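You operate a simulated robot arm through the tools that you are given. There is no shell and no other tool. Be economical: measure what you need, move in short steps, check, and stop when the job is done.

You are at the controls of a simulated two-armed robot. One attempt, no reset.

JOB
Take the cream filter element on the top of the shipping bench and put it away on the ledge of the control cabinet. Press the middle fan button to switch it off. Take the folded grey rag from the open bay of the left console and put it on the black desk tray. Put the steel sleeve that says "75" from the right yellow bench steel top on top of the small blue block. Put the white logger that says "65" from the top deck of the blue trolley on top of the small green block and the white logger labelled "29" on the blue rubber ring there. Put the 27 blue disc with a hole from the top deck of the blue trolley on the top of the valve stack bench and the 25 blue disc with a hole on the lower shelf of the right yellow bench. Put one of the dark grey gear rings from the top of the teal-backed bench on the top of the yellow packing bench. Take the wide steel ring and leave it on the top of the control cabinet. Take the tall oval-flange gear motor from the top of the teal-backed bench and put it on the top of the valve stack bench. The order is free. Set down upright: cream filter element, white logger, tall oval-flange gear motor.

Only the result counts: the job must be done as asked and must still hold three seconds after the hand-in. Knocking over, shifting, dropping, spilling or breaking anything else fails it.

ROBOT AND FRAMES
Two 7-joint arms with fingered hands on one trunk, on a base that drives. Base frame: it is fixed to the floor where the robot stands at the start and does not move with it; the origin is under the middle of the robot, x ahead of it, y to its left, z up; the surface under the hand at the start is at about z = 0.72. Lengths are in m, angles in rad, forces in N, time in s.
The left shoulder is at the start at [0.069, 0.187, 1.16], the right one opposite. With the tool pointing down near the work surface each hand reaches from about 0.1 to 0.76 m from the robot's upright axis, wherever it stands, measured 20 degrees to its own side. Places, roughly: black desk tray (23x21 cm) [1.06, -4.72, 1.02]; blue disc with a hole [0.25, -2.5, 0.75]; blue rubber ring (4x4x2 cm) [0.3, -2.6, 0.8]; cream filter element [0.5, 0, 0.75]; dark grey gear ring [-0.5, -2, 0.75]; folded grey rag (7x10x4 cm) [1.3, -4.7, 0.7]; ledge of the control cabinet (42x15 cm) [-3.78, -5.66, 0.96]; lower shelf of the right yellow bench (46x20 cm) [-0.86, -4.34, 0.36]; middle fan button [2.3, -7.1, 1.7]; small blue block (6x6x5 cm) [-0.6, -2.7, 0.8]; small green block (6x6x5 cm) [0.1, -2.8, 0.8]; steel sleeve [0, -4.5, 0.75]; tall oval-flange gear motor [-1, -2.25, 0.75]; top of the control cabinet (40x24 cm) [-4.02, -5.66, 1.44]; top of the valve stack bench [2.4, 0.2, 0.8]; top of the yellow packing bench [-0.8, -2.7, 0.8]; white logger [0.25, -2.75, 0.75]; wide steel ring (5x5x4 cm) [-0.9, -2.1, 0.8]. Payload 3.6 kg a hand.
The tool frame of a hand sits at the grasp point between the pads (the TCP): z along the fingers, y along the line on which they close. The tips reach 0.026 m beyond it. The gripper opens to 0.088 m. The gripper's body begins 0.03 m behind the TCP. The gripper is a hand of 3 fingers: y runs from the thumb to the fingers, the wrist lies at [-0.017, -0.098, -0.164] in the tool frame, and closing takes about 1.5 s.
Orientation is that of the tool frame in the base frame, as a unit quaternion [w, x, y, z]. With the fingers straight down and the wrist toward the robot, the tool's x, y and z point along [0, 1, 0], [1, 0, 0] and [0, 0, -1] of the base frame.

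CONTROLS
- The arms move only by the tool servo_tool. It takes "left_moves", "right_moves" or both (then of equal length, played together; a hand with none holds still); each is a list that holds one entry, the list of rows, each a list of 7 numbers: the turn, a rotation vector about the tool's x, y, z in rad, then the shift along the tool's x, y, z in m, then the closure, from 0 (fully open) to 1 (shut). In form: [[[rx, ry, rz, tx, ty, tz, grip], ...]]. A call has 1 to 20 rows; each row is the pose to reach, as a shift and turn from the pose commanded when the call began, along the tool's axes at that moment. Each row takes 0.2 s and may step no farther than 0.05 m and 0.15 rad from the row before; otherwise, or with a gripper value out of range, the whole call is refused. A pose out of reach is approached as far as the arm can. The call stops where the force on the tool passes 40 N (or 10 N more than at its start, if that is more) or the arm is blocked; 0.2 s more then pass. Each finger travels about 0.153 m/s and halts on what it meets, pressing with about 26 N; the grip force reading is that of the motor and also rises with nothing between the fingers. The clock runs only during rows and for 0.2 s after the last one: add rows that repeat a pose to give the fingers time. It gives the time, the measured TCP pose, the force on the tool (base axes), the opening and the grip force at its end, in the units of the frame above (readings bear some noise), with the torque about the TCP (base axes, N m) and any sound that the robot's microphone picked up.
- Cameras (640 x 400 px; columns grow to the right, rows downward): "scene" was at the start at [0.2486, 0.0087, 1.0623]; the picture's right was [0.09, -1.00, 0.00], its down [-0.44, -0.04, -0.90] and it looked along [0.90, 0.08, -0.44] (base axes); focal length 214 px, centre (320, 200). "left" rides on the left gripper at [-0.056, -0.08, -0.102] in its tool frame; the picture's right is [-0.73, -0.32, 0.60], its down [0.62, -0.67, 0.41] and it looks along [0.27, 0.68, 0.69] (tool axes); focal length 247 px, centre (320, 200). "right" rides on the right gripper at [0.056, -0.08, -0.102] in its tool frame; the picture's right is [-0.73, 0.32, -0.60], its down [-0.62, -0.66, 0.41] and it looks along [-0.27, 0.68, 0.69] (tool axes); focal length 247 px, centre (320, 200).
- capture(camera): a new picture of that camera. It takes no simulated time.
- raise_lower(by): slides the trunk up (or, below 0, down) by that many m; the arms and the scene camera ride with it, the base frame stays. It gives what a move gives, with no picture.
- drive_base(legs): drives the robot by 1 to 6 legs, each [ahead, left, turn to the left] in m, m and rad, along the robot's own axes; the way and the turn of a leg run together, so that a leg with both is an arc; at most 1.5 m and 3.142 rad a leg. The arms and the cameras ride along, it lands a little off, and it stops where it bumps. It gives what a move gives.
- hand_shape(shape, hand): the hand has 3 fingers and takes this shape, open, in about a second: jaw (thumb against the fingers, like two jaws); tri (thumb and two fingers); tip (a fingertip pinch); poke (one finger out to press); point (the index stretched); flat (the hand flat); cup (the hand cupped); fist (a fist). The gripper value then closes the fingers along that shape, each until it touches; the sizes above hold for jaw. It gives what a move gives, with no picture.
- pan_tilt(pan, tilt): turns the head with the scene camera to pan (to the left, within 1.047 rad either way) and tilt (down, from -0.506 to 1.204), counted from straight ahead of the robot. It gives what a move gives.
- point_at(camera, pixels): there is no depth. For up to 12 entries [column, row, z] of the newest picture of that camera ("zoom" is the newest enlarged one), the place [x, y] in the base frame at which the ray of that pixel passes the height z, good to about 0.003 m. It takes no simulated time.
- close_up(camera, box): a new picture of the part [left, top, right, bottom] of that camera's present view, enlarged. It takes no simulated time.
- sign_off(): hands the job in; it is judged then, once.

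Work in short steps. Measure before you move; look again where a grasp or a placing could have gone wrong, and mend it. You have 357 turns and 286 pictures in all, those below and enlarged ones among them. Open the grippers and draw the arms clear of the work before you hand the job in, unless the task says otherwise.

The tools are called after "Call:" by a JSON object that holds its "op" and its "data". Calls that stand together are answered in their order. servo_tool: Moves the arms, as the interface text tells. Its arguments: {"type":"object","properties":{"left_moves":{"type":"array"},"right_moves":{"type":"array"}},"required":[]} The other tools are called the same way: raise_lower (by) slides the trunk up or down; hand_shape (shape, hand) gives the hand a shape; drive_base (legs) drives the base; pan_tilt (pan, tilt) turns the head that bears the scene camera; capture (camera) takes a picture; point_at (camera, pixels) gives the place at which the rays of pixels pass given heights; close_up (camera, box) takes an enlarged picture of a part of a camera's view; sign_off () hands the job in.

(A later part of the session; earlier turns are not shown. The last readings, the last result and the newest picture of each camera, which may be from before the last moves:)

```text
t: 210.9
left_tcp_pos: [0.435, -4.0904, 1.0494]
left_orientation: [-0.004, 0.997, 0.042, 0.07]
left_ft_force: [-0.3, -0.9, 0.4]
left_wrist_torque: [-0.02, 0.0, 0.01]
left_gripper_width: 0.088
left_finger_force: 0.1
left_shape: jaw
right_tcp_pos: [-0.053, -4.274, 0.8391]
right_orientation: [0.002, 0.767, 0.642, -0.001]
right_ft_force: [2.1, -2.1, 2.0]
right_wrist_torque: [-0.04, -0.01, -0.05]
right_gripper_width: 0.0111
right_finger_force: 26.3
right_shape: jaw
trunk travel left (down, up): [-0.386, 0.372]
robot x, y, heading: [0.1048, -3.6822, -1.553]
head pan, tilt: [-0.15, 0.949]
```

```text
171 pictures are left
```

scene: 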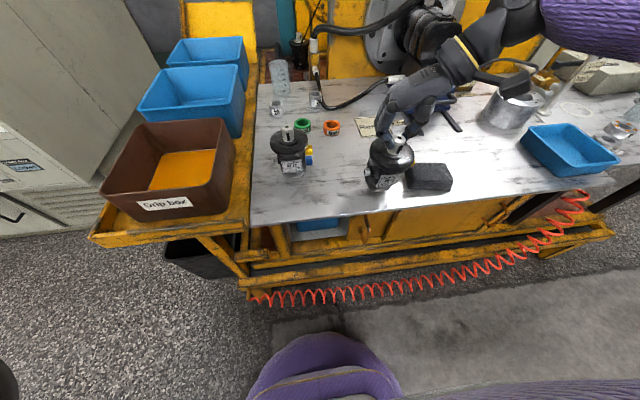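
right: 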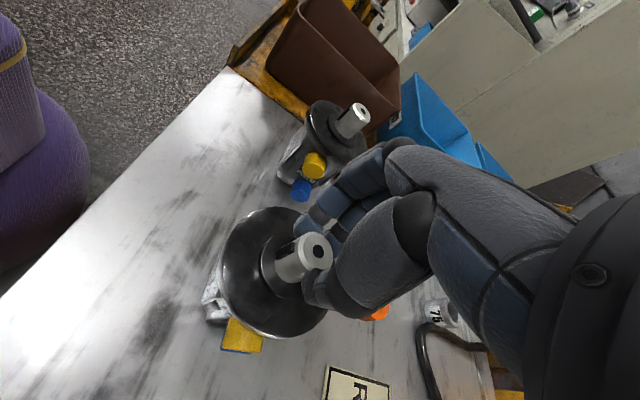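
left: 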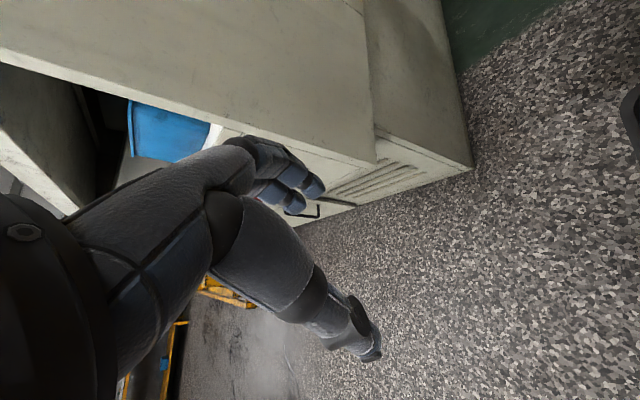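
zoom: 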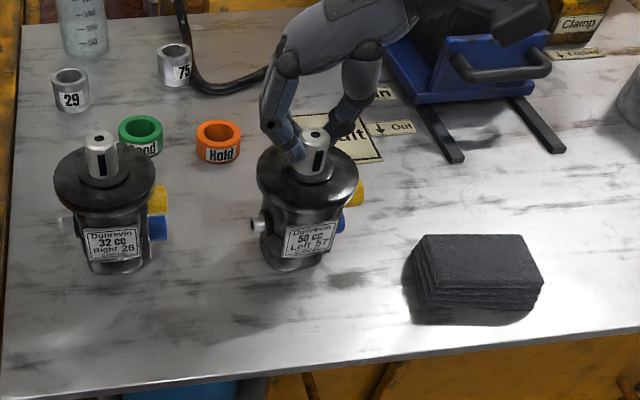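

Upright. I release slowly and rise.

Call:
{"op": "servo_tool", "data": {"right_moves": [[[0, 0, 0, 0, 0, 0.001, 0.85], [0, 0, 0, 0, 0, 0.001, 0.75], [0, 0, 0, 0, 0, 0.0, 0.65], [0, 0, 0, 0, 0, 0, 0.5], [0, 0, 0, 0, 0, 0, 0.4], [0, 0, 0, 0, 0, -0.01, 0.4], [0, 0, 0, 0, 0, -0.04, 0.4], [0, 0, 0, 0, 0, -0.08, 0.4], [0, 0, 0, 0, 0, -0.12, 0.4], [0, 0, 0, 0, 0, -0.16, 0.4]]]}}

Call:
{"op": "capture", "data": {"camera": "scene"}}

```text
t: 213.1
left_tcp_pos: [0.435, -4.0907, 1.0492]
left_orientation: [-0.004, 0.997, 0.043, 0.071]
left_ft_force: [0.4, 0.2, 0.1]
left_wrist_torque: [0.01, -0.04, 0.01]
left_gripper_width: 0.0879
left_finger_force: 0.1
left_shape: jaw
right_tcp_pos: [-0.054, -4.2754, 0.999]
right_orientation: [-0.001, 0.767, 0.642, -0.001]
right_ft_force: [0.6, 0.0, 0.2]
right_wrist_torque: [-0.02, 0.01, 0.0]
right_gripper_width: 0.0524
right_finger_force: 0.0
right_shape: jaw
trunk travel left (down, up): [-0.386, 0.372]
robot x, y, heading: [0.1009, -3.6778, -1.552]
head pan, tilt: [-0.15, 0.949]
```

```text
170 pictures are left
```

scene: 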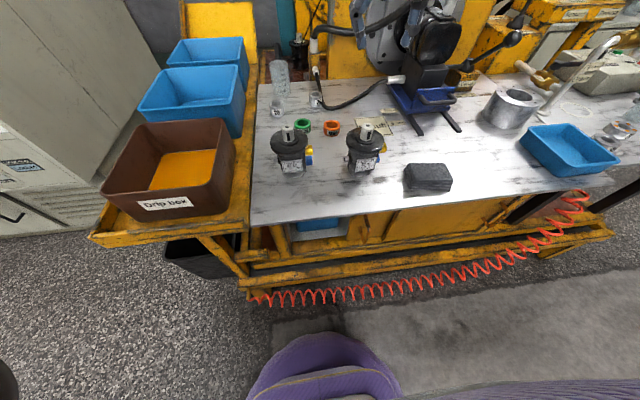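

Now measure both pumps' base fronts and shafts for comparison with the originals.

Call:
{"op": "close_up", "data": {"camera": "scene", "box": [250, 100, 410, 200]}}

Call:
{"op": "point_at", "data": {"camera": "scene", "pixels": [[291, 176, 0.72], [361, 174, 0.72], [288, 130, 0.82], [367, 127, 0.82]]}}

```text
4.00 times, centred on (330, 150) of scene
```

zoom: 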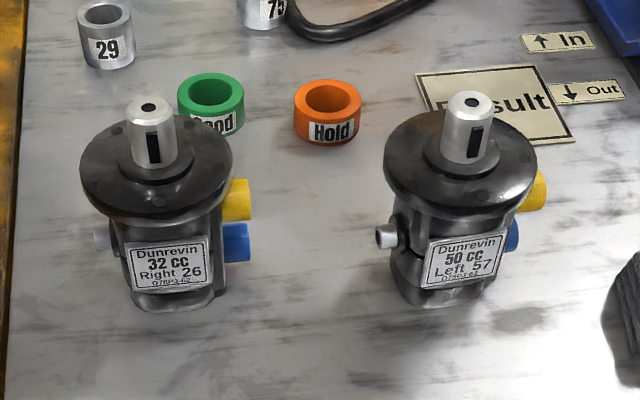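

```text
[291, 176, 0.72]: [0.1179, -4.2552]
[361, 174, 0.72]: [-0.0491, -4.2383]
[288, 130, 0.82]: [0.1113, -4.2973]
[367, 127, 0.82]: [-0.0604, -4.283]
```

Relative to pump 1, pump 2 should stand about 16 mm nearer to me. I regrasp its shaft, lift slightly, shift it and set it down.

Call:
{"op": "servo_tool", "data": {"right_moves": [[[0, 0, 0, 0, 0, 0.04, 0.4], [0, 0, 0, 0, 0, 0.08, 0.4], [0, 0, 0, 0, 0, 0.12, 0.4], [0, 0, 0, 0, 0, 0.15, 0.4], [0, 0, 0, 0, 0, 0.16, 0.4], [0, 0, 0, 0, 0, 0.16, 0.7], [0, 0, 0, 0, 0, 0.16, 1], [0, 0, 0, 0, 0, 0.16, 1], [0, 0, 0, 0, 0, 0.16, 1], [0, 0, 0, 0, 0, 0.16, 1], [0, 0, 0, 0, 0, 0.15, 1], [0, 0, 0, 0.005, -0.002, 0.148, 1], [0, 0, 0, 0.01, -0.004, 0.148, 1], [0, 0, 0, 0.0155, -0.006, 0.148, 1], [0, 0, 0, 0.0155, -0.006, 0.153, 1], [0, 0, 0, 0.0155, -0.006, 0.158, 1], [0, 0, 0, 0.0155, -0.006, 0.16, 1], [0, 0, 0, 0.0155, -0.006, 0.162, 1], [0, 0, 0, 0.0155, -0.006, 0.162, 1]]]}}

Call:
{"op": "capture", "data": {"camera": "scene"}}

```text
t: 217.1
left_tcp_pos: [0.4352, -4.0886, 1.0507]
left_orientation: [-0.003, 0.997, 0.042, 0.07]
left_ft_force: [-0.3, 0.2, 0.4]
left_wrist_torque: [-0.04, -0.01, -0.01]
left_gripper_width: 0.0878
left_finger_force: 0.1
left_shape: jaw
right_tcp_pos: [-0.0573, -4.2586, 0.8368]
right_orientation: [0.003, 0.766, 0.642, -0.001]
right_ft_force: [-4.7, -4.5, 18.1]
right_wrist_torque: [-0.02, 0.27, 0.0]
right_gripper_width: 0.0166
right_finger_force: 26.1
right_shape: jaw
trunk travel left (down, up): [-0.386, 0.372]
robot x, y, heading: [0.1005, -3.6777, -1.558]
head pan, tilt: [-0.15, 0.949]
```

```text
168 pictures are left
```

scene: 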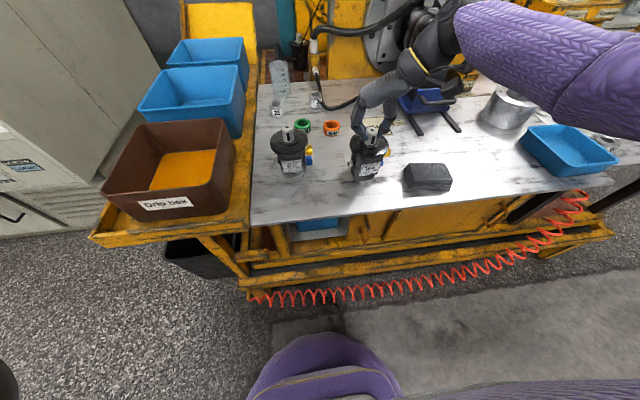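

It is down. I ease off, release, and rise.

Call:
{"op": "servo_tool", "data": {"right_moves": [[[0, 0, 0, 0, 0, -0.002, 1], [0, 0, 0, 0, 0, -0.002, 0.85], [0, 0, 0, 0, 0, -0.002, 0.7], [0, 0, 0, 0, 0, -0.002, 0.5], [0, 0, 0, 0, 0, -0.002, 0.4], [0, 0, 0, 0, 0, -0.002, 0.4], [0, 0, 0, 0, 0, -0.02, 0.4], [0, 0, 0, 0, 0, -0.06, 0.4], [0, 0, 0, 0, 0, -0.1, 0.4], [0, 0, 0, 0, 0, -0.14, 0.4], [0, 0, 0, 0, 0, -0.18, 0.4]]]}}

Call:
{"op": "close_up", "data": {"camera": "scene", "box": [250, 100, 410, 200]}}

```text
t: 219.5
left_tcp_pos: [0.4345, -4.0905, 1.0503]
left_orientation: [-0.003, 0.997, 0.042, 0.071]
left_ft_force: [-0.4, 0.8, -0.2]
left_wrist_torque: [0.01, 0.03, -0.01]
left_gripper_width: 0.088
left_finger_force: 0.1
left_shape: jaw
right_tcp_pos: [-0.0542, -4.259, 1.018]
right_orientation: [-0.001, 0.767, 0.642, -0.001]
right_ft_force: [0.5, 0.0, 0.2]
right_wrist_torque: [-0.03, 0.05, -0.01]
right_gripper_width: 0.0522
right_finger_force: 0.0
right_shape: jaw
trunk travel left (down, up): [-0.386, 0.372]
robot x, y, heading: [0.1028, -3.6796, -1.554]
head pan, tilt: [-0.15, 0.949]
```

```text
4.00 times, centred on (330, 150) of scene
```

zoom: 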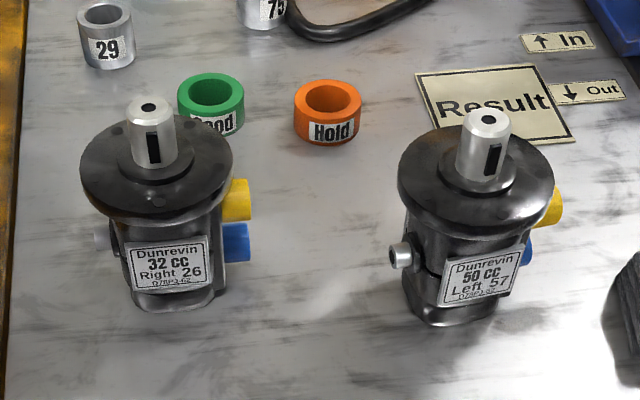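

Call:
{"op": "point_at", "data": {"camera": "scene", "pixels": [[287, 126.5, 0.82], [371.5, 130, 0.82], [293, 178, 0.72], [365, 181, 0.72]]}}

```text
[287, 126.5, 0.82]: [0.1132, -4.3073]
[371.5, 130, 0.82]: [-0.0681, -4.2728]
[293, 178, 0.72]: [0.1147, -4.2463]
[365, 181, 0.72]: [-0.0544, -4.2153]
```

Pump 2 is back within ~5 mm of its old place, upright. For the far sleeve, I'll hook it with a stretched finger and drag it nearer. I measure obstacles on the drag path and shape the right hand "point".

Call:
{"op": "point_at", "data": {"camera": "scene", "pixels": [[332, 127, 0.735], [304, 125, 0.735], [315.5, 101, 0.742], [276.5, 107, 0.742], [355, 118, 0.712]]}}

Call:
{"op": "hand_shape", "data": {"hand": "right", "shape": "point"}}

Call:
{"op": "capture", "data": {"camera": "right"}}

Call:
{"op": "capture", "data": {"camera": "scene"}}

```text
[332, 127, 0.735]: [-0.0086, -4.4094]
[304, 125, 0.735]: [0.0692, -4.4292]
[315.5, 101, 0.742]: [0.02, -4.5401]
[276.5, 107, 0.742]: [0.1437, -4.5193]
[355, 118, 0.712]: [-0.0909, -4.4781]
```

```text
t: 220.4
left_tcp_pos: [0.4352, -4.0895, 1.0486]
left_orientation: [-0.003, 0.997, 0.043, 0.07]
left_ft_force: [0.6, -0.2, 0.1]
left_wrist_torque: [-0.03, 0.03, -0.04]
left_gripper_width: 0.0879
left_finger_force: 0.1
left_shape: jaw
right_tcp_pos: [-0.0546, -4.2594, 1.0161]
right_orientation: [0.0, 0.767, 0.642, -0.001]
right_ft_force: [-0.8, 0.2, -0.6]
right_wrist_torque: [0.03, 0.01, -0.01]
right_gripper_width: 0.0826
right_finger_force: 0.0
right_shape: point
trunk travel left (down, up): [-0.386, 0.372]
robot x, y, heading: [0.1012, -3.6806, -1.552]
head pan, tilt: [-0.15, 0.949]
```

```text
166 pictures are left
```

right: 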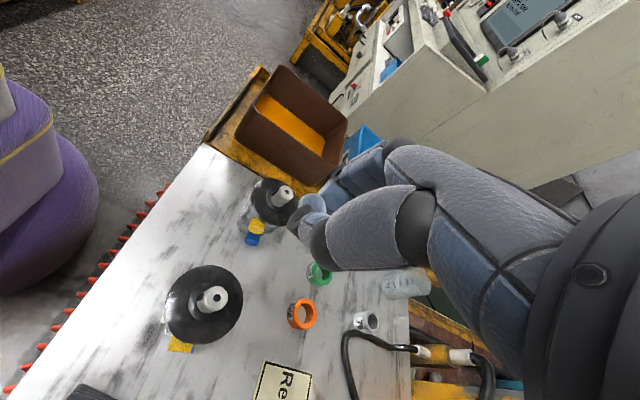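

```text
165 pictures are left
```

scene: 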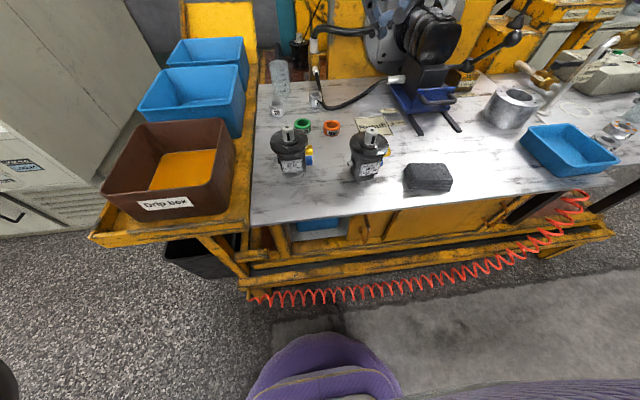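

I tilt the head up to see the pointing hand's geometry.

Call:
{"op": "pan_tilt", "data": {"pan": -0.35, "tilt": 0.45}}

Call:
{"op": "capture", "data": {"camera": "scene"}}

```text
t: 221.3
left_tcp_pos: [0.4346, -4.09, 1.0491]
left_orientation: [-0.005, 0.997, 0.043, 0.071]
left_ft_force: [1.0, 0.4, -0.5]
left_wrist_torque: [-0.03, 0.0, 0.01]
left_gripper_width: 0.088
left_finger_force: 0.0
left_shape: jaw
right_tcp_pos: [-0.0545, -4.2602, 1.0177]
right_orientation: [0.0, 0.767, 0.642, -0.001]
right_ft_force: [0.3, -0.1, -0.1]
right_wrist_torque: [-0.02, -0.01, 0.0]
right_gripper_width: 0.0827
right_finger_force: 0.1
right_shape: point
trunk travel left (down, up): [-0.386, 0.372]
robot x, y, heading: [0.1049, -3.685, -1.559]
head pan, tilt: [-0.351, 0.45]
```

```text
164 pictures are left
```

scene: 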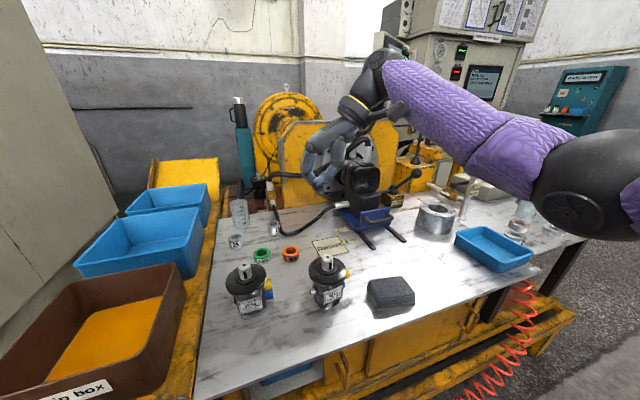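

Call:
{"op": "close_up", "data": {"camera": "scene", "box": [260, 50, 440, 210]}}

```text
2.50 times, centred on (350, 130) of scene
```

zoom: 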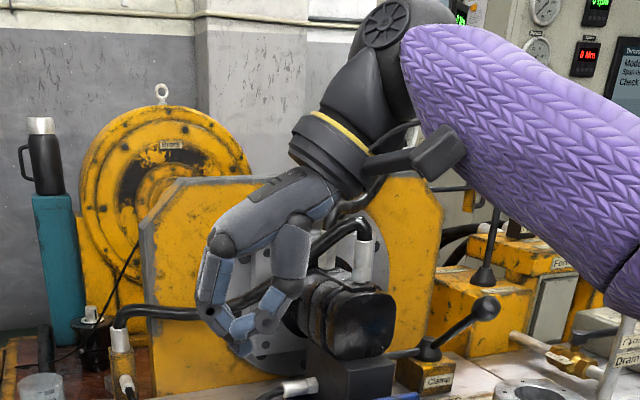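

"Point" doesn't stretch much here. I try "poke".

Call:
{"op": "hand_shape", "data": {"hand": "right", "shape": "poke"}}

Call:
{"op": "close_up", "data": {"camera": "scene", "box": [260, 50, 440, 210]}}

Call:
{"op": "close_up", "data": {"camera": "right", "box": [200, 80, 520, 300]}}

```text
t: 222.2
left_tcp_pos: [0.4349, -4.0901, 1.0503]
left_orientation: [-0.002, 0.997, 0.042, 0.071]
left_ft_force: [0.2, 0.6, 0.6]
left_wrist_torque: [0.05, 0.0, 0.01]
left_gripper_width: 0.088
left_finger_force: 0.0
left_shape: jaw
right_tcp_pos: [-0.0552, -4.2599, 1.0163]
right_orientation: [-0.001, 0.766, 0.642, -0.001]
right_ft_force: [-0.1, 0.1, -0.9]
right_wrist_torque: [0.01, 0.05, -0.01]
right_gripper_width: 0.0
right_finger_force: 0.0
right_shape: poke
trunk travel left (down, up): [-0.386, 0.372]
robot x, y, heading: [0.1046, -3.6803, -1.564]
head pan, tilt: [-0.351, 0.45]
```

```text
2.50 times, centred on (350, 130) of scene
```

zoom: 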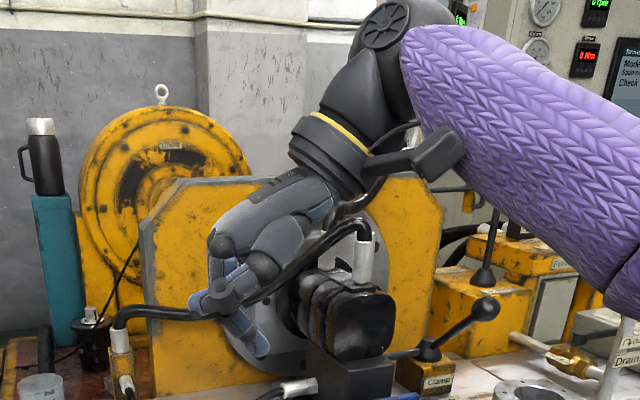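

```text
1.82 times, centred on (360, 190) of right
```

zoom: 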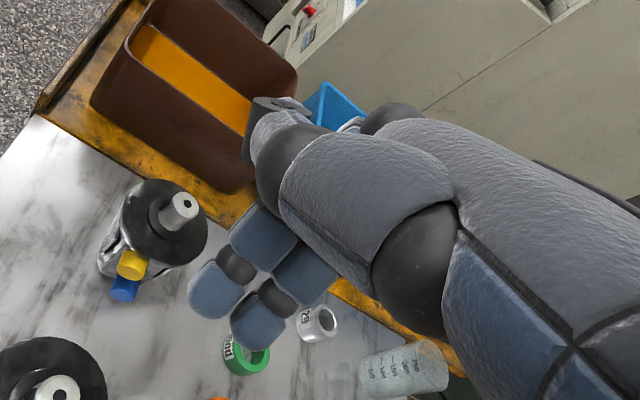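

Call:
{"op": "capture", "data": {"camera": "scene"}}

Call:
{"op": "point_at", "data": {"camera": "scene", "pixels": [[324, 190, 0.93], [324, 190, 0.95], [324, 190, 0.97], [324, 190, 0.99], [324, 190, 1.01]]}}

Call:
{"op": "point_at", "data": {"camera": "right", "pixels": [[300, 258, 0.93], [300, 258, 0.95], [300, 258, 0.97], [300, 258, 0.99], [320, 260, 0.97], [288, 232, 0.97]]}}

```text
160 pictures are left
```

scene: 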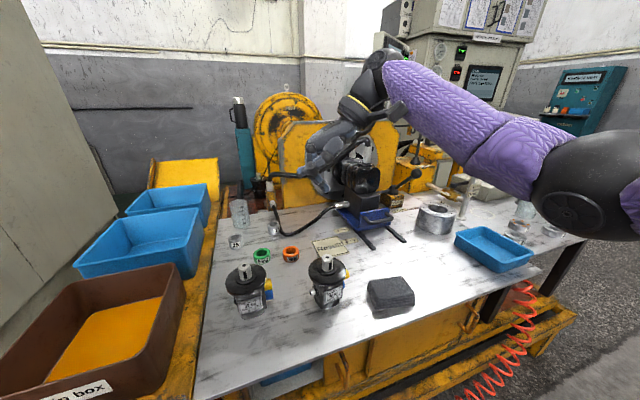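

```text
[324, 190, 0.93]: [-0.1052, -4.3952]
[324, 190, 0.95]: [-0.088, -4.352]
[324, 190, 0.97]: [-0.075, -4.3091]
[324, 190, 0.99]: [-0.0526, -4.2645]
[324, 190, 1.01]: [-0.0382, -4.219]
```

```text
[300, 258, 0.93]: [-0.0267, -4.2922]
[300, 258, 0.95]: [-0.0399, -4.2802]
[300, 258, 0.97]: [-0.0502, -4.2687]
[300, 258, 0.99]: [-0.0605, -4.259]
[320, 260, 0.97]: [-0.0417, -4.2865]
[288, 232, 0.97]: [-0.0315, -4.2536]
```

Shapes don't add reach. Better: turning the base ~0.8 rad left brings the right shoulder ~11 cm nearer to the sleeve without moving the base. I restore "jaw" and turn.

Call:
{"op": "hand_shape", "data": {"hand": "right", "shape": "jaw"}}

Call:
{"op": "drive_base", "data": {"legs": [[0, 0, 0.8]]}}

Call:
{"op": "pan_tilt", "data": {"pan": -0.7, "tilt": 0.8}}

Call:
{"op": "capture", "data": {"camera": "scene"}}

```text
t: 223.1
left_tcp_pos: [0.4342, -4.0906, 1.0488]
left_orientation: [-0.004, 0.997, 0.042, 0.071]
left_ft_force: [0.5, 0.4, 0.2]
left_wrist_torque: [-0.02, -0.03, 0.01]
left_gripper_width: 0.0879
left_finger_force: 0.0
left_shape: jaw
right_tcp_pos: [-0.0556, -4.2598, 1.0166]
right_orientation: [0.0, 0.766, 0.642, 0.0]
right_ft_force: [-0.8, -0.3, -0.6]
right_wrist_torque: [-0.01, 0.01, 0.02]
right_gripper_width: 0.0875
right_finger_force: 0.1
right_shape: jaw
trunk travel left (down, up): [-0.386, 0.372]
robot x, y, heading: [0.1047, -3.6787, -1.551]
head pan, tilt: [-0.351, 0.45]
```

```text
t: 225.6
left_tcp_pos: [0.6263, -3.7375, 1.0502]
left_orientation: [-0.03, 0.905, 0.42, 0.063]
left_ft_force: [0.8, -0.3, 0.4]
left_wrist_torque: [0.01, -0.02, -0.03]
left_gripper_width: 0.088
left_finger_force: 0.0
left_shape: jaw
right_tcp_pos: [0.3991, -4.2028, 1.0186]
right_orientation: [-0.001, 0.463, 0.886, -0.001]
right_ft_force: [-1.3, -0.1, -0.6]
right_wrist_torque: [0.02, 0.03, 0.01]
right_gripper_width: 0.0878
right_finger_force: 0.2
right_shape: jaw
trunk travel left (down, up): [-0.386, 0.372]
robot x, y, heading: [0.1016, -3.6836, -0.77]
head pan, tilt: [-0.351, 0.45]
```

```text
t: 226.4
left_tcp_pos: [0.6274, -3.7367, 1.0493]
left_orientation: [-0.031, 0.905, 0.42, 0.064]
left_ft_force: [0.6, -0.3, 0.3]
left_wrist_torque: [0.02, -0.01, 0.03]
left_gripper_width: 0.0879
left_finger_force: 0.0
left_shape: jaw
right_tcp_pos: [0.4, -4.2012, 1.0177]
right_orientation: [0.0, 0.464, 0.886, -0.001]
right_ft_force: [0.0, 0.3, 0.1]
right_wrist_torque: [-0.02, 0.01, -0.02]
right_gripper_width: 0.0878
right_finger_force: 0.1
right_shape: jaw
trunk travel left (down, up): [-0.386, 0.372]
robot x, y, heading: [0.0967, -3.681, -0.77]
head pan, tilt: [-0.7, 0.799]
```

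```text
159 pictures are left
```

scene: 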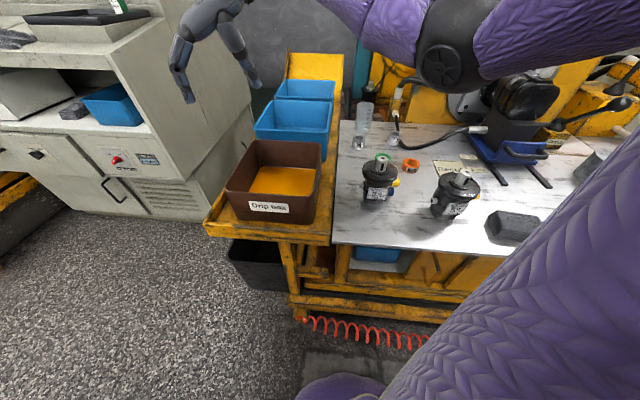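

The geometry is good. I move the base 10 cm toward the bench, then swing the right hand over the sleeve with the proper yaw.

Call:
{"op": "drive_base", "data": {"legs": [[0.067, -0.069, 0]]}}

Call:
{"op": "servo_tool", "data": {"right_moves": [[[0, 0, 0.145, -0.001, -0.036, 0, 0], [0, 0, 0.29, -0.003, -0.072, 0, 0], [0, 0, 0.436, -0.004, -0.108, 0, 0], [0, 0, 0.581, -0.006, -0.145, 0, 0], [0, 0, 0.727, -0.007, -0.181, 0, 0], [0, 0, 0.872, -0.008, -0.217, 0, 0], [0, 0, 1.018, -0.01, -0.253, 0, 0.1], [0, 0, 1.163, -0.011, -0.289, 0.01, 0.2], [0, 0, 1.308, -0.012, -0.325, 0.02, 0.3], [0, 0, 1.454, -0.014, -0.362, 0.035, 0.3], [0, 0, 1.6, -0.015, -0.398, 0.05, 0.3], [0, 0, 1.745, -0.017, -0.434, 0.065, 0.3], [0, 0, 1.89, -0.018, -0.46, 0.075, 0.3]]]}}

Call:
{"op": "capture", "data": {"camera": "right"}}

Call:
{"op": "capture", "data": {"camera": "scene"}}

```text
t: 227.5
left_tcp_pos: [0.6275, -3.8336, 1.0503]
left_orientation: [-0.03, 0.905, 0.42, 0.065]
left_ft_force: [-0.4, -1.0, 0.4]
left_wrist_torque: [0.04, -0.03, 0.01]
left_gripper_width: 0.0879
left_finger_force: 0.1
left_shape: jaw
right_tcp_pos: [0.3987, -4.3001, 1.0161]
right_orientation: [0.0, 0.464, 0.886, 0.001]
right_ft_force: [-1.0, 0.1, 0.2]
right_wrist_torque: [0.01, 0.08, 0.01]
right_gripper_width: 0.0879
right_finger_force: 0.3
right_shape: jaw
trunk travel left (down, up): [-0.386, 0.372]
robot x, y, heading: [0.1049, -3.7749, -0.766]
head pan, tilt: [-0.7, 0.799]
```

```text
t: 230.3
left_tcp_pos: [0.6264, -3.8328, 1.0506]
left_orientation: [-0.03, 0.904, 0.421, 0.065]
left_ft_force: [0.3, -0.2, 0.9]
left_wrist_torque: [0.03, 0.0, -0.02]
left_gripper_width: 0.0879
left_finger_force: 0.1
left_shape: jaw
right_tcp_pos: [0.033, -4.5761, 0.9404]
right_orientation: [0.001, 0.99, 0.143, 0.0]
right_ft_force: [0.4, -0.2, 0.4]
right_wrist_torque: [-0.02, -0.03, -0.01]
right_gripper_width: 0.0619
right_finger_force: 0.0
right_shape: jaw
trunk travel left (down, up): [-0.386, 0.372]
robot x, y, heading: [0.0999, -3.7781, -0.776]
head pan, tilt: [-0.7, 0.799]
```

```text
158 pictures are left
```

right: 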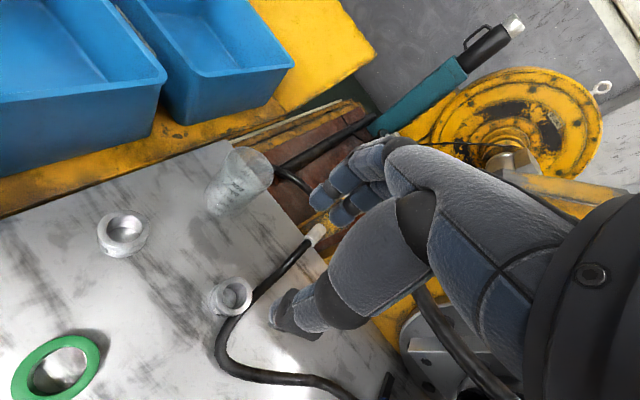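

```text
157 pictures are left
```

scene: 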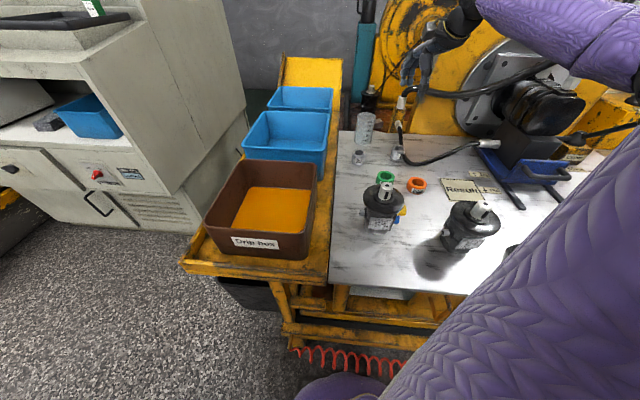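

Great reach with a vertical hand. I measure the sleeve again.

Call:
{"op": "close_up", "data": {"camera": "right", "box": [170, 220, 350, 350]}}

Call:
{"op": "point_at", "data": {"camera": "right", "pixels": [[234, 294, 0.742], [234, 294, 0.735], [252, 297, 0.735], [224, 330, 0.725], [316, 232, 0.79]]}}

Call:
{"op": "point_at", "data": {"camera": "scene", "pixels": [[397, 149, 0.742], [397, 160, 0.712], [397, 149, 0.735]]}}

```text
3.08 times, centred on (260, 285) of right
```

zoom: 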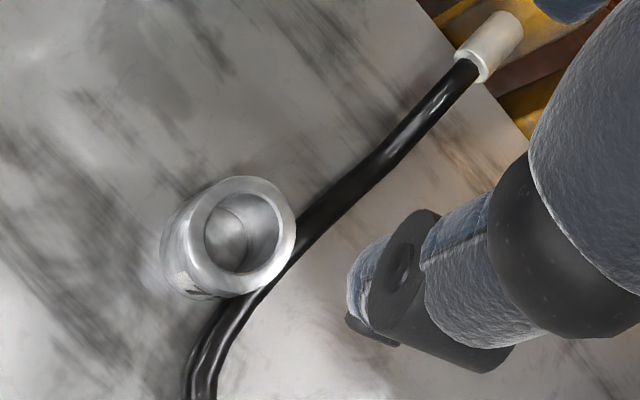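

```text
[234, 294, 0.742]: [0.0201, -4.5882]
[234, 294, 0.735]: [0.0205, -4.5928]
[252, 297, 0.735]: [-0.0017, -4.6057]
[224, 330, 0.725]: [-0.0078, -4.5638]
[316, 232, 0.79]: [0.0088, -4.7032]
```

```text
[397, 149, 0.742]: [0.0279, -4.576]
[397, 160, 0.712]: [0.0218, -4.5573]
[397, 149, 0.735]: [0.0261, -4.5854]
```

I align (TCP ≈ (0.026,−4.584)) and descend to z≈0.79, then look.

Call:
{"op": "servo_tool", "data": {"right_moves": [[[0, 0, 0, -0.005, 0.003, 0.04, 0.3], [0, 0, 0, -0.0098, 0.0057, 0.08, 0.3], [0, 0, 0, -0.0098, 0.0057, 0.12, 0.3], [0, 0, 0, -0.0098, 0.0057, 0.15, 0.3], [0, 0, 0, -0.0098, 0.0057, 0.15, 0.3]]]}}

Call:
{"op": "capture", "data": {"camera": "right"}}

```text
t: 231.5
left_tcp_pos: [0.6265, -3.8319, 1.05]
left_orientation: [-0.031, 0.905, 0.419, 0.065]
left_ft_force: [0.7, 0.6, 0.3]
left_wrist_torque: [0.03, 0.0, 0.02]
left_gripper_width: 0.0878
left_finger_force: 0.1
left_shape: jaw
right_tcp_pos: [0.0243, -4.5832, 0.7924]
right_orientation: [0.001, 0.99, 0.143, 0.001]
right_ft_force: [0.1, -0.9, -0.2]
right_wrist_torque: [0.0, 0.0, -0.01]
right_gripper_width: 0.0619
right_finger_force: 0.0
right_shape: jaw
trunk travel left (down, up): [-0.386, 0.372]
robot x, y, heading: [0.1059, -3.7789, -0.771]
head pan, tilt: [-0.7, 0.799]
```

```text
155 pictures are left
```

right: 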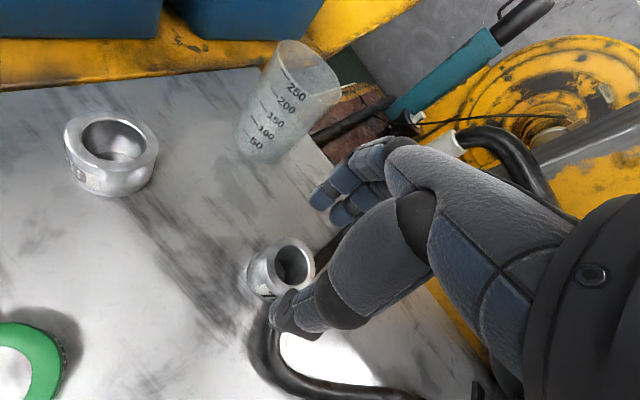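

Aligned between thumb and fingers. I go down to z≈0.752 and close.

Call:
{"op": "servo_tool", "data": {"right_moves": [[[0, 0, 0, 0, 0, 0.02, 0.3], [0, 0, 0, 0, 0, 0.032, 0.3], [0, 0, 0, 0, 0, 0.038, 0.3], [0, 0, 0, 0, 0, 0.038, 0.4], [0, 0, 0, 0, 0, 0.038, 0.55], [0, 0, 0, 0, 0, 0.038, 0.75], [0, 0, 0, 0, 0, 0.038, 1], [0, 0, 0, 0, 0, 0.038, 1], [0, 0, 0, 0, 0, 0.038, 1], [0, 0, 0, 0, 0, 0.038, 1]]]}}

Call:
{"op": "capture", "data": {"camera": "right"}}

```text
t: 233.7
left_tcp_pos: [0.6278, -3.8309, 1.0505]
left_orientation: [-0.03, 0.905, 0.419, 0.065]
left_ft_force: [-1.0, 0.3, -0.8]
left_wrist_torque: [-0.03, -0.02, 0.01]
left_gripper_width: 0.0883
left_finger_force: 0.1
left_shape: jaw
right_tcp_pos: [0.024, -4.5862, 0.76]
right_orientation: [0.005, 0.99, 0.143, 0.0]
right_ft_force: [1.0, -7.3, 20.3]
right_wrist_torque: [-0.09, 0.07, 0.11]
right_gripper_width: 0.0213
right_finger_force: 25.9
right_shape: jaw
trunk travel left (down, up): [-0.386, 0.372]
robot x, y, heading: [0.101, -3.7767, -0.778]
head pan, tilt: [-0.7, 0.799]
```

```text
154 pictures are left
```

right: 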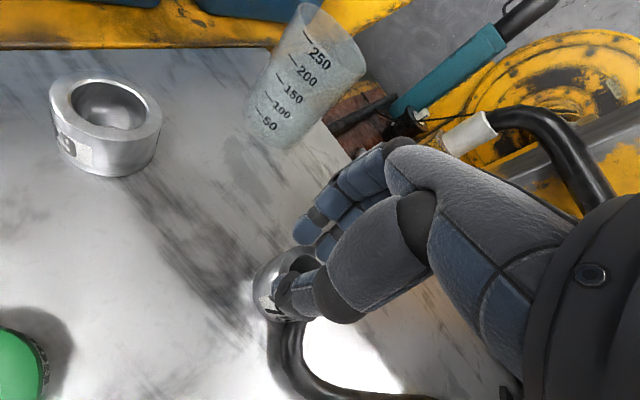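

Gripped. I lift straight up and check.

Call:
{"op": "servo_tool", "data": {"right_moves": [[[0, 0, 0, 0, 0, -0.015, 1], [0, 0, 0, 0, 0, -0.05, 1], [0, 0, 0, 0, 0, -0.09, 1], [0, 0, 0, 0, 0, -0.13, 1], [0, 0, 0, 0, 0, -0.17, 1], [0, 0, 0, 0, 0, -0.21, 1], [0, 0, 0, 0, 0, -0.25, 1]]]}}

Call:
{"op": "capture", "data": {"camera": "right"}}

Call:
{"op": "capture", "data": {"camera": "scene"}}

```text
t: 235.3
left_tcp_pos: [0.6274, -3.8324, 1.0501]
left_orientation: [-0.03, 0.905, 0.42, 0.064]
left_ft_force: [1.1, -0.7, 0.9]
left_wrist_torque: [-0.01, 0.0, 0.04]
left_gripper_width: 0.0879
left_finger_force: 0.1
left_shape: jaw
right_tcp_pos: [0.0246, -4.5888, 1.0042]
right_orientation: [0.001, 0.99, 0.144, -0.001]
right_ft_force: [0.9, 0.5, 0.3]
right_wrist_torque: [0.02, -0.04, 0.0]
right_gripper_width: 0.0112
right_finger_force: 25.9
right_shape: jaw
trunk travel left (down, up): [-0.386, 0.372]
robot x, y, heading: [0.1038, -3.7803, -0.772]
head pan, tilt: [-0.7, 0.799]
```

```text
153 pictures are left
```

right: 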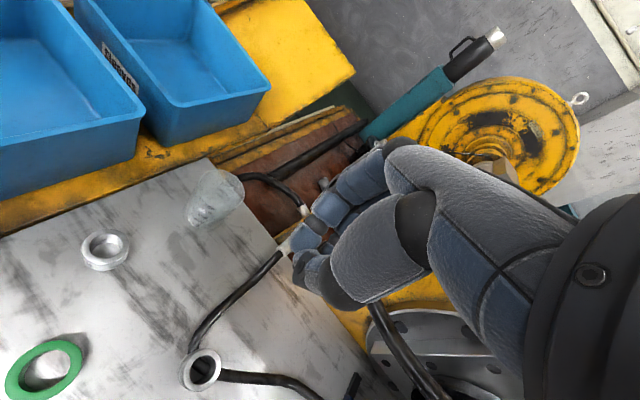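

```text
152 pictures are left
```

scene: 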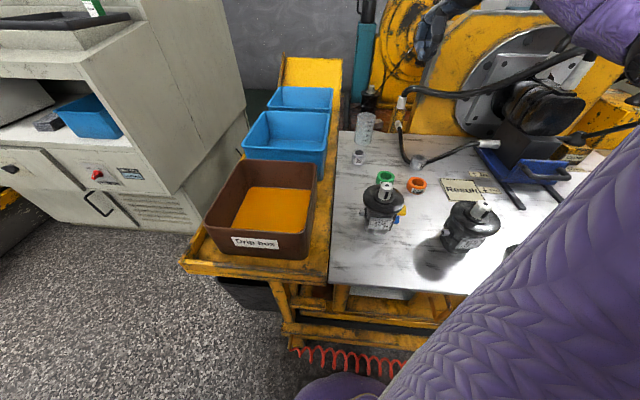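

The sleeve slipped out. I find where it is now.

Call:
{"op": "close_up", "data": {"camera": "right", "box": [130, 280, 330, 400]}}

Call:
{"op": "close_up", "data": {"camera": "scene", "box": [340, 110, 500, 220]}}

Call:
{"op": "point_at", "data": {"camera": "right", "pixels": [[203, 365, 0.742], [203, 365, 0.75]]}}

Call:
{"op": "point_at", "data": {"camera": "scene", "pixels": [[417, 158, 0.742], [417, 158, 0.75]]}}

```text
3.20 times, centred on (230, 340) of right
```

zoom: 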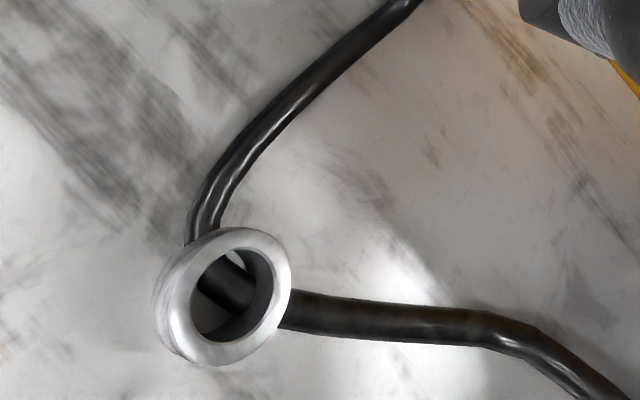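

```text
3.64 times, centred on (420, 165) of scene
```

zoom: 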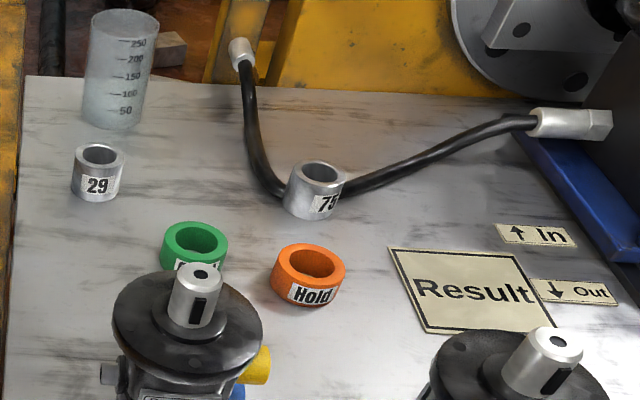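

```text
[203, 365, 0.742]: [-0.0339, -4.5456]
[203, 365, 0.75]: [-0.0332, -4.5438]
```

```text
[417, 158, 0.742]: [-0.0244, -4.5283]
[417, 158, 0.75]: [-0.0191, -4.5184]
```

The sleeve now stands at the hose bend (the hose evidently has no body). I refine its position for a centred grip.

Call:
{"op": "point_at", "data": {"camera": "right", "pixels": [[201.9, 369.7, 0.742], [201.9, 369.7, 0.735], [201.9, 369.7, 0.75]]}}

Call:
{"op": "point_at", "data": {"camera": "scene", "pixels": [[418.6, 158.1, 0.742], [418.6, 158.1, 0.735], [418.6, 158.1, 0.75]]}}

```text
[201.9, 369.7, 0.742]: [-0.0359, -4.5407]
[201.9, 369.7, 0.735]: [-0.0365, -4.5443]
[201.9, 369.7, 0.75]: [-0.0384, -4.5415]
```

```text
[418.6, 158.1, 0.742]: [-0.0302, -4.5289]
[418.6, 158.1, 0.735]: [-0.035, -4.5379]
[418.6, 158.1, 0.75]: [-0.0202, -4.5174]
```

I move over the sleeve (−0.036,−4.541) and down to z≈0.80 to check alignment.

Call:
{"op": "servo_tool", "data": {"right_moves": [[[0, 0, 0, -0.015, -0.02, 0, 0.5], [0, 0, 0, -0.03, -0.042, 0, 0.2], [0, 0, 0, -0.0446, -0.063, 0.01, 0.2], [0, 0, 0, -0.0446, -0.063, 0.05, 0.2], [0, 0, 0, -0.0446, -0.063, 0.1, 0.2], [0, 0, 0, -0.0446, -0.063, 0.15, 0.2], [0, 0, 0, -0.0446, -0.063, 0.195, 0.2], [0, 0, 0, -0.0446, -0.063, 0.205, 0.2]]]}}

Call:
{"op": "capture", "data": {"camera": "right"}}

```text
t: 237.1
left_tcp_pos: [0.6261, -3.8329, 1.0511]
left_orientation: [-0.031, 0.905, 0.42, 0.065]
left_ft_force: [0.0, 0.5, 0.2]
left_wrist_torque: [-0.03, -0.03, 0.01]
left_gripper_width: 0.0879
left_finger_force: 0.1
left_shape: jaw
right_tcp_pos: [-0.0386, -4.5366, 0.7992]
right_orientation: [0.0, 0.99, 0.144, 0.0]
right_ft_force: [0.4, -0.2, 0.5]
right_wrist_torque: [0.01, 0.01, 0.0]
right_gripper_width: 0.0702
right_finger_force: 0.0
right_shape: jaw
trunk travel left (down, up): [-0.386, 0.372]
robot x, y, heading: [0.1001, -3.778, -0.773]
head pan, tilt: [-0.7, 0.799]
```

```text
149 pictures are left
```

right: 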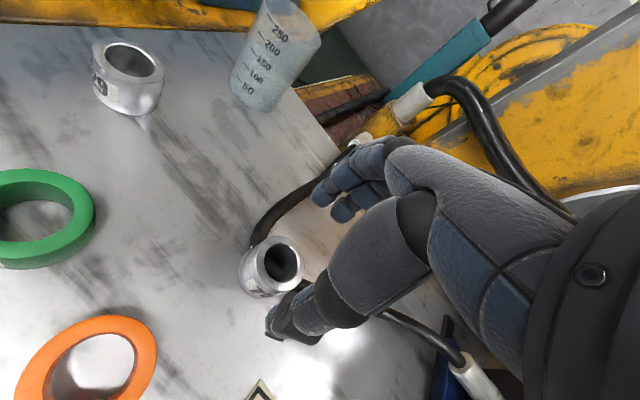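

Call:
{"op": "point_at", "data": {"camera": "right", "pixels": [[281, 263, 0.738], [281, 263, 0.732], [268, 277, 0.712], [283, 320, 0.77], [330, 205, 0.77]]}}

Call:
{"op": "close_up", "data": {"camera": "right", "box": [220, 170, 380, 350]}}

```text
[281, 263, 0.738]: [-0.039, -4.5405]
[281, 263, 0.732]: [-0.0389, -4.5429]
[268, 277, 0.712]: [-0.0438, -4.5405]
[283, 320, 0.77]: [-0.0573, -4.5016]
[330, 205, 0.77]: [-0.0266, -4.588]
```

```text
2.22 times, centred on (300, 260) of right
```

zoom: 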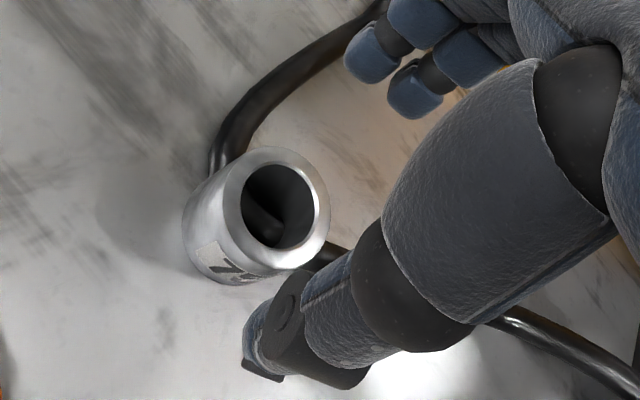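

Centred now. I descend to z≈0.756 and close.

Call:
{"op": "servo_tool", "data": {"right_moves": [[[0, 0, 0, 0, 0.003, 0.02, 0.2], [0, 0, 0, 0, 0.004, 0.035, 0.25], [0, 0, 0, 0, 0.004, 0.043, 0.3], [0, 0, 0, 0, 0.004, 0.043, 0.4], [0, 0, 0, 0, 0.004, 0.043, 0.5], [0, 0, 0, 0, 0.004, 0.043, 0.6], [0, 0, 0, 0, 0.004, 0.042, 0.8], [0, 0, 0, 0, 0.004, 0.04, 1], [0, 0, 0, 0, 0.004, 0.04, 1], [0, 0, 0, 0, 0.004, 0.04, 1], [0, 0, 0, 0, 0.004, 0.04, 1]]]}}

Call:
{"op": "close_up", "data": {"camera": "right", "box": [220, 170, 380, 350]}}

```text
t: 239.5
left_tcp_pos: [0.6277, -3.8326, 1.0499]
left_orientation: [-0.031, 0.905, 0.42, 0.064]
left_ft_force: [0.1, 1.1, -0.4]
left_wrist_torque: [-0.01, -0.03, 0.0]
left_gripper_width: 0.0878
left_finger_force: 0.1
left_shape: jaw
right_tcp_pos: [-0.0364, -4.5406, 0.7609]
right_orientation: [0.002, 0.99, 0.143, 0.0]
right_ft_force: [1.3, -2.4, 6.8]
right_wrist_torque: [-0.06, -0.01, 0.03]
right_gripper_width: 0.0232
right_finger_force: 25.9
right_shape: jaw
trunk travel left (down, up): [-0.386, 0.372]
robot x, y, heading: [0.1012, -3.7771, -0.772]
head pan, tilt: [-0.7, 0.799]
```

```text
2.22 times, centred on (300, 260) of right
```

zoom: 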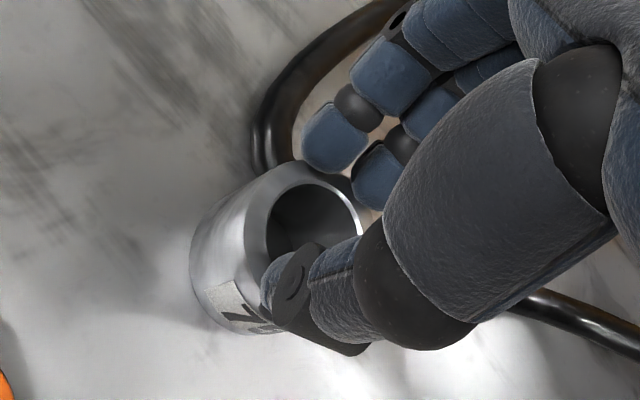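

I lift slowly 3 cm and look.

Call:
{"op": "servo_tool", "data": {"right_moves": [[[0, 0, 0, 0, 0, -0.005, 1], [0, 0, 0, 0, 0, -0.01, 1], [0, 0, 0, 0, 0, -0.02, 1], [0, 0, 0, 0, 0, -0.03, 1]]]}}

Call:
{"op": "capture", "data": {"camera": "right"}}

```text
t: 240.5
left_tcp_pos: [0.6266, -3.8325, 1.0511]
left_orientation: [-0.032, 0.905, 0.42, 0.065]
left_ft_force: [0.7, 0.7, 0.1]
left_wrist_torque: [0.0, -0.02, -0.02]
left_gripper_width: 0.088
left_finger_force: 0.0
left_shape: jaw
right_tcp_pos: [-0.0358, -4.5404, 0.7909]
right_orientation: [0.0, 0.99, 0.143, 0.0]
right_ft_force: [-0.4, 0.3, -1.0]
right_wrist_torque: [-0.03, -0.01, -0.01]
right_gripper_width: 0.0233
right_finger_force: 26.0
right_shape: jaw
trunk travel left (down, up): [-0.386, 0.372]
robot x, y, heading: [0.1042, -3.7774, -0.773]
head pan, tilt: [-0.7, 0.799]
```

```text
146 pictures are left
```

right: 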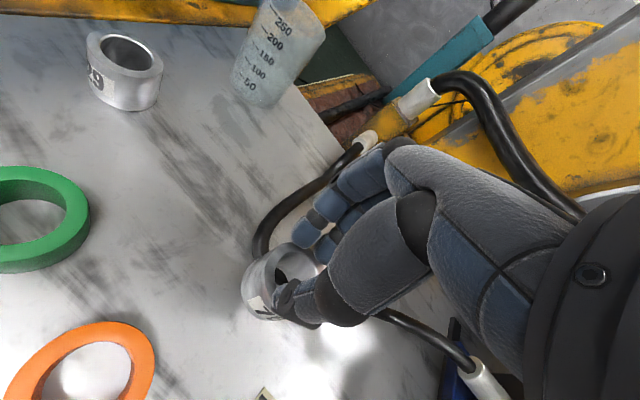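

Held this time. I lift on to z≈1.05.

Call:
{"op": "servo_tool", "data": {"right_moves": [[[0, 0, 0, 0, 0, -0.03, 1], [0, 0, 0, 0, 0, -0.065, 1], [0, 0, 0, 0, 0, -0.1, 1], [0, 0, 0, 0, 0, -0.135, 1], [0, 0, 0, 0, 0, -0.17, 1], [0, 0, 0, 0, 0, -0.2, 1], [0, 0, 0, 0, 0, -0.23, 1], [0, 0, 0, 0, 0, -0.26, 1]]]}}

Call:
{"op": "capture", "data": {"camera": "right"}}

```text
t: 242.3
left_tcp_pos: [0.6275, -3.832, 1.0498]
left_orientation: [-0.031, 0.905, 0.42, 0.065]
left_ft_force: [-0.3, 0.3, 0.2]
left_wrist_torque: [0.01, -0.01, -0.02]
left_gripper_width: 0.0879
left_finger_force: 0.1
left_shape: jaw
right_tcp_pos: [-0.0393, -4.5377, 1.0515]
right_orientation: [0.0, 0.99, 0.143, -0.001]
right_ft_force: [0.9, 0.6, -1.7]
right_wrist_torque: [-0.02, -0.03, 0.01]
right_gripper_width: 0.0227
right_finger_force: 26.1
right_shape: jaw
trunk travel left (down, up): [-0.386, 0.372]
robot x, y, heading: [0.1002, -3.7761, -0.769]
head pan, tilt: [-0.7, 0.799]
```

```text
145 pictures are left
```

right: 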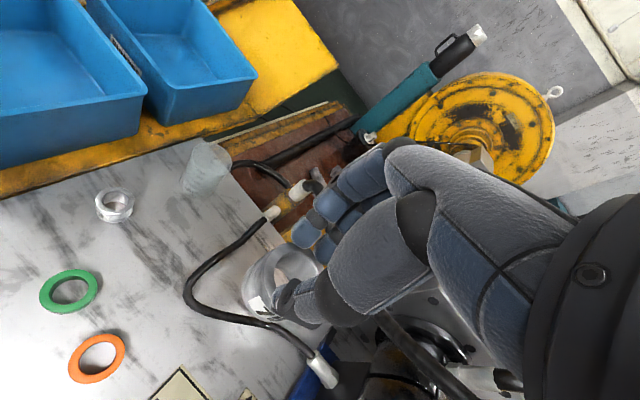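

Sleeve is safe. I pull the base straight back from the bench, then bring the right hand home in front of me.

Call:
{"op": "drive_base", "data": {"legs": [[-0.313, 0.323, 0]]}}

Call:
{"op": "servo_tool", "data": {"right_moves": [[[0, 0, -0.042, 0.036, -0.012, 0, 1], [0, 0, -0.083, 0.072, -0.023, 0, 1], [0, 0, -0.125, 0.108, -0.035, 0, 1], [0, 0, -0.167, 0.144, -0.047, 0, 1], [0, 0, -0.208, 0.18, -0.058, 0, 1], [0, 0, -0.25, 0.216, -0.07, -0.01, 1], [0, 0, -0.292, 0.252, -0.081, -0.02, 1], [0, 0, -0.333, 0.288, -0.093, -0.03, 1], [0, 0, -0.375, 0.324, -0.105, -0.04, 1], [0, 0, -0.417, 0.36, -0.116, -0.05, 1], [0, 0, -0.458, 0.396, -0.128, -0.06, 1], [0, 0, -0.5, 0.43, -0.14, -0.07, 1]]]}}

Call:
{"op": "capture", "data": {"camera": "right"}}

```text
t: 245.1
left_tcp_pos: [0.6263, -3.3839, 1.0497]
left_orientation: [-0.032, 0.903, 0.422, 0.066]
left_ft_force: [0.5, -0.6, -0.3]
left_wrist_torque: [0.04, -0.02, -0.01]
left_gripper_width: 0.0879
left_finger_force: 0.1
left_shape: jaw
right_tcp_pos: [-0.0362, -4.0931, 1.048]
right_orientation: [0.0, 0.989, 0.146, 0.0]
right_ft_force: [-0.2, -0.1, -1.9]
right_wrist_torque: [-0.04, -0.03, -0.01]
right_gripper_width: 0.0229
right_finger_force: 25.8
right_shape: jaw
trunk travel left (down, up): [-0.386, 0.372]
robot x, y, heading: [0.0983, -3.3323, -0.768]
head pan, tilt: [-0.7, 0.799]
stopped in leg 1: the robot was blocked; the commanded pose is now the measured one
```

```text
t: 247.7
left_tcp_pos: [0.626, -3.3834, 1.0488]
left_orientation: [-0.032, 0.903, 0.422, 0.065]
left_ft_force: [0.0, 0.2, 0.0]
left_wrist_torque: [-0.02, 0.0, 0.01]
left_gripper_width: 0.0879
left_finger_force: 0.1
left_shape: jaw
right_tcp_pos: [0.3331, -3.8334, 1.1186]
right_orientation: [0.0, 0.923, 0.385, 0.0]
right_ft_force: [0.6, 1.0, -2.7]
right_wrist_torque: [-0.01, -0.05, 0.0]
right_gripper_width: 0.0228
right_finger_force: 26.1
right_shape: jaw
trunk travel left (down, up): [-0.386, 0.372]
robot x, y, heading: [0.0994, -3.3287, -0.768]
head pan, tilt: [-0.7, 0.799]
```

```text
144 pictures are left
```

right: 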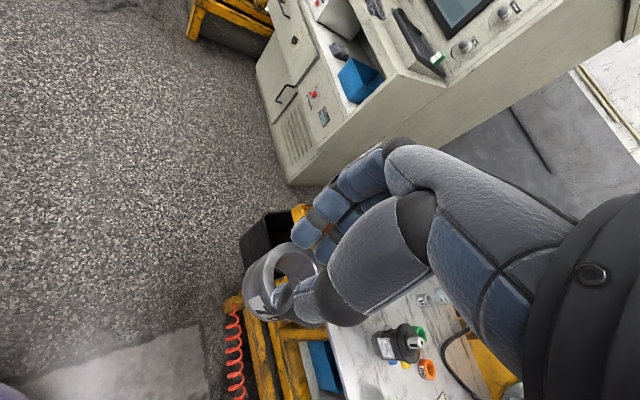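

I may have touched the trolley behind me. I move away from it (−y 0.15), then turn left to look at it.

Call:
{"op": "drive_base", "data": {"legs": [[0.12, -0.12, 0], [0, 0, 1.2]]}}

Call:
{"op": "pan_tilt", "data": {"pan": 1.0, "tilt": 0.6}}

Call:
{"op": "capture", "data": {"camera": "scene"}}

```text
t: 252.1
left_tcp_pos: [0.3565, -3.0373, 1.0503]
left_orientation: [-0.062, 0.516, 0.854, 0.037]
left_ft_force: [-0.7, 0.1, -0.6]
left_wrist_torque: [0.0, -0.01, -0.02]
left_gripper_width: 0.0876
left_finger_force: 0.0
left_shape: jaw
right_tcp_pos: [0.6602, -3.4809, 1.1169]
right_orientation: [0.0, 0.552, 0.834, 0.0]
right_ft_force: [0.7, -0.6, -1.7]
right_wrist_torque: [0.03, -0.03, 0.04]
right_gripper_width: 0.023
right_finger_force: 26.2
right_shape: jaw
trunk travel left (down, up): [-0.386, 0.372]
robot x, y, heading: [0.1056, -3.5029, 0.413]
head pan, tilt: [-0.7, 0.799]
```

```text
t: 253.8
left_tcp_pos: [0.3564, -3.0382, 1.0501]
left_orientation: [-0.062, 0.517, 0.853, 0.036]
left_ft_force: [0.8, -0.2, -0.6]
left_wrist_torque: [0.0, -0.03, -0.01]
left_gripper_width: 0.0879
left_finger_force: 0.0
left_shape: jaw
right_tcp_pos: [0.6599, -3.4806, 1.1179]
right_orientation: [0.0, 0.553, 0.833, 0.0]
right_ft_force: [0.0, 0.9, -2.8]
right_wrist_torque: [0.0, -0.03, -0.01]
right_gripper_width: 0.0226
right_finger_force: 25.8
right_shape: jaw
trunk travel left (down, up): [-0.386, 0.372]
robot x, y, heading: [0.1057, -3.5025, 0.41]
head pan, tilt: [1.0, 0.6]
```

```text
143 pictures are left
```

scene: 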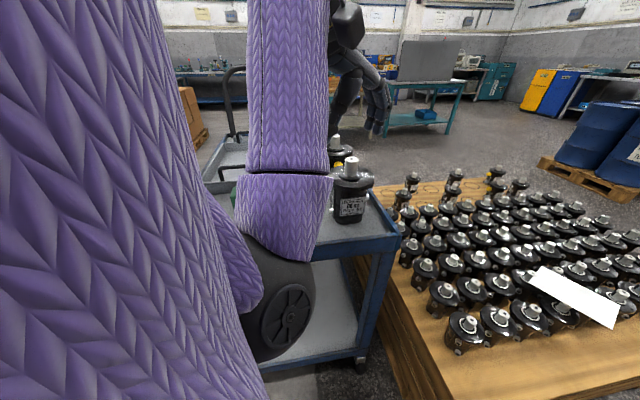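

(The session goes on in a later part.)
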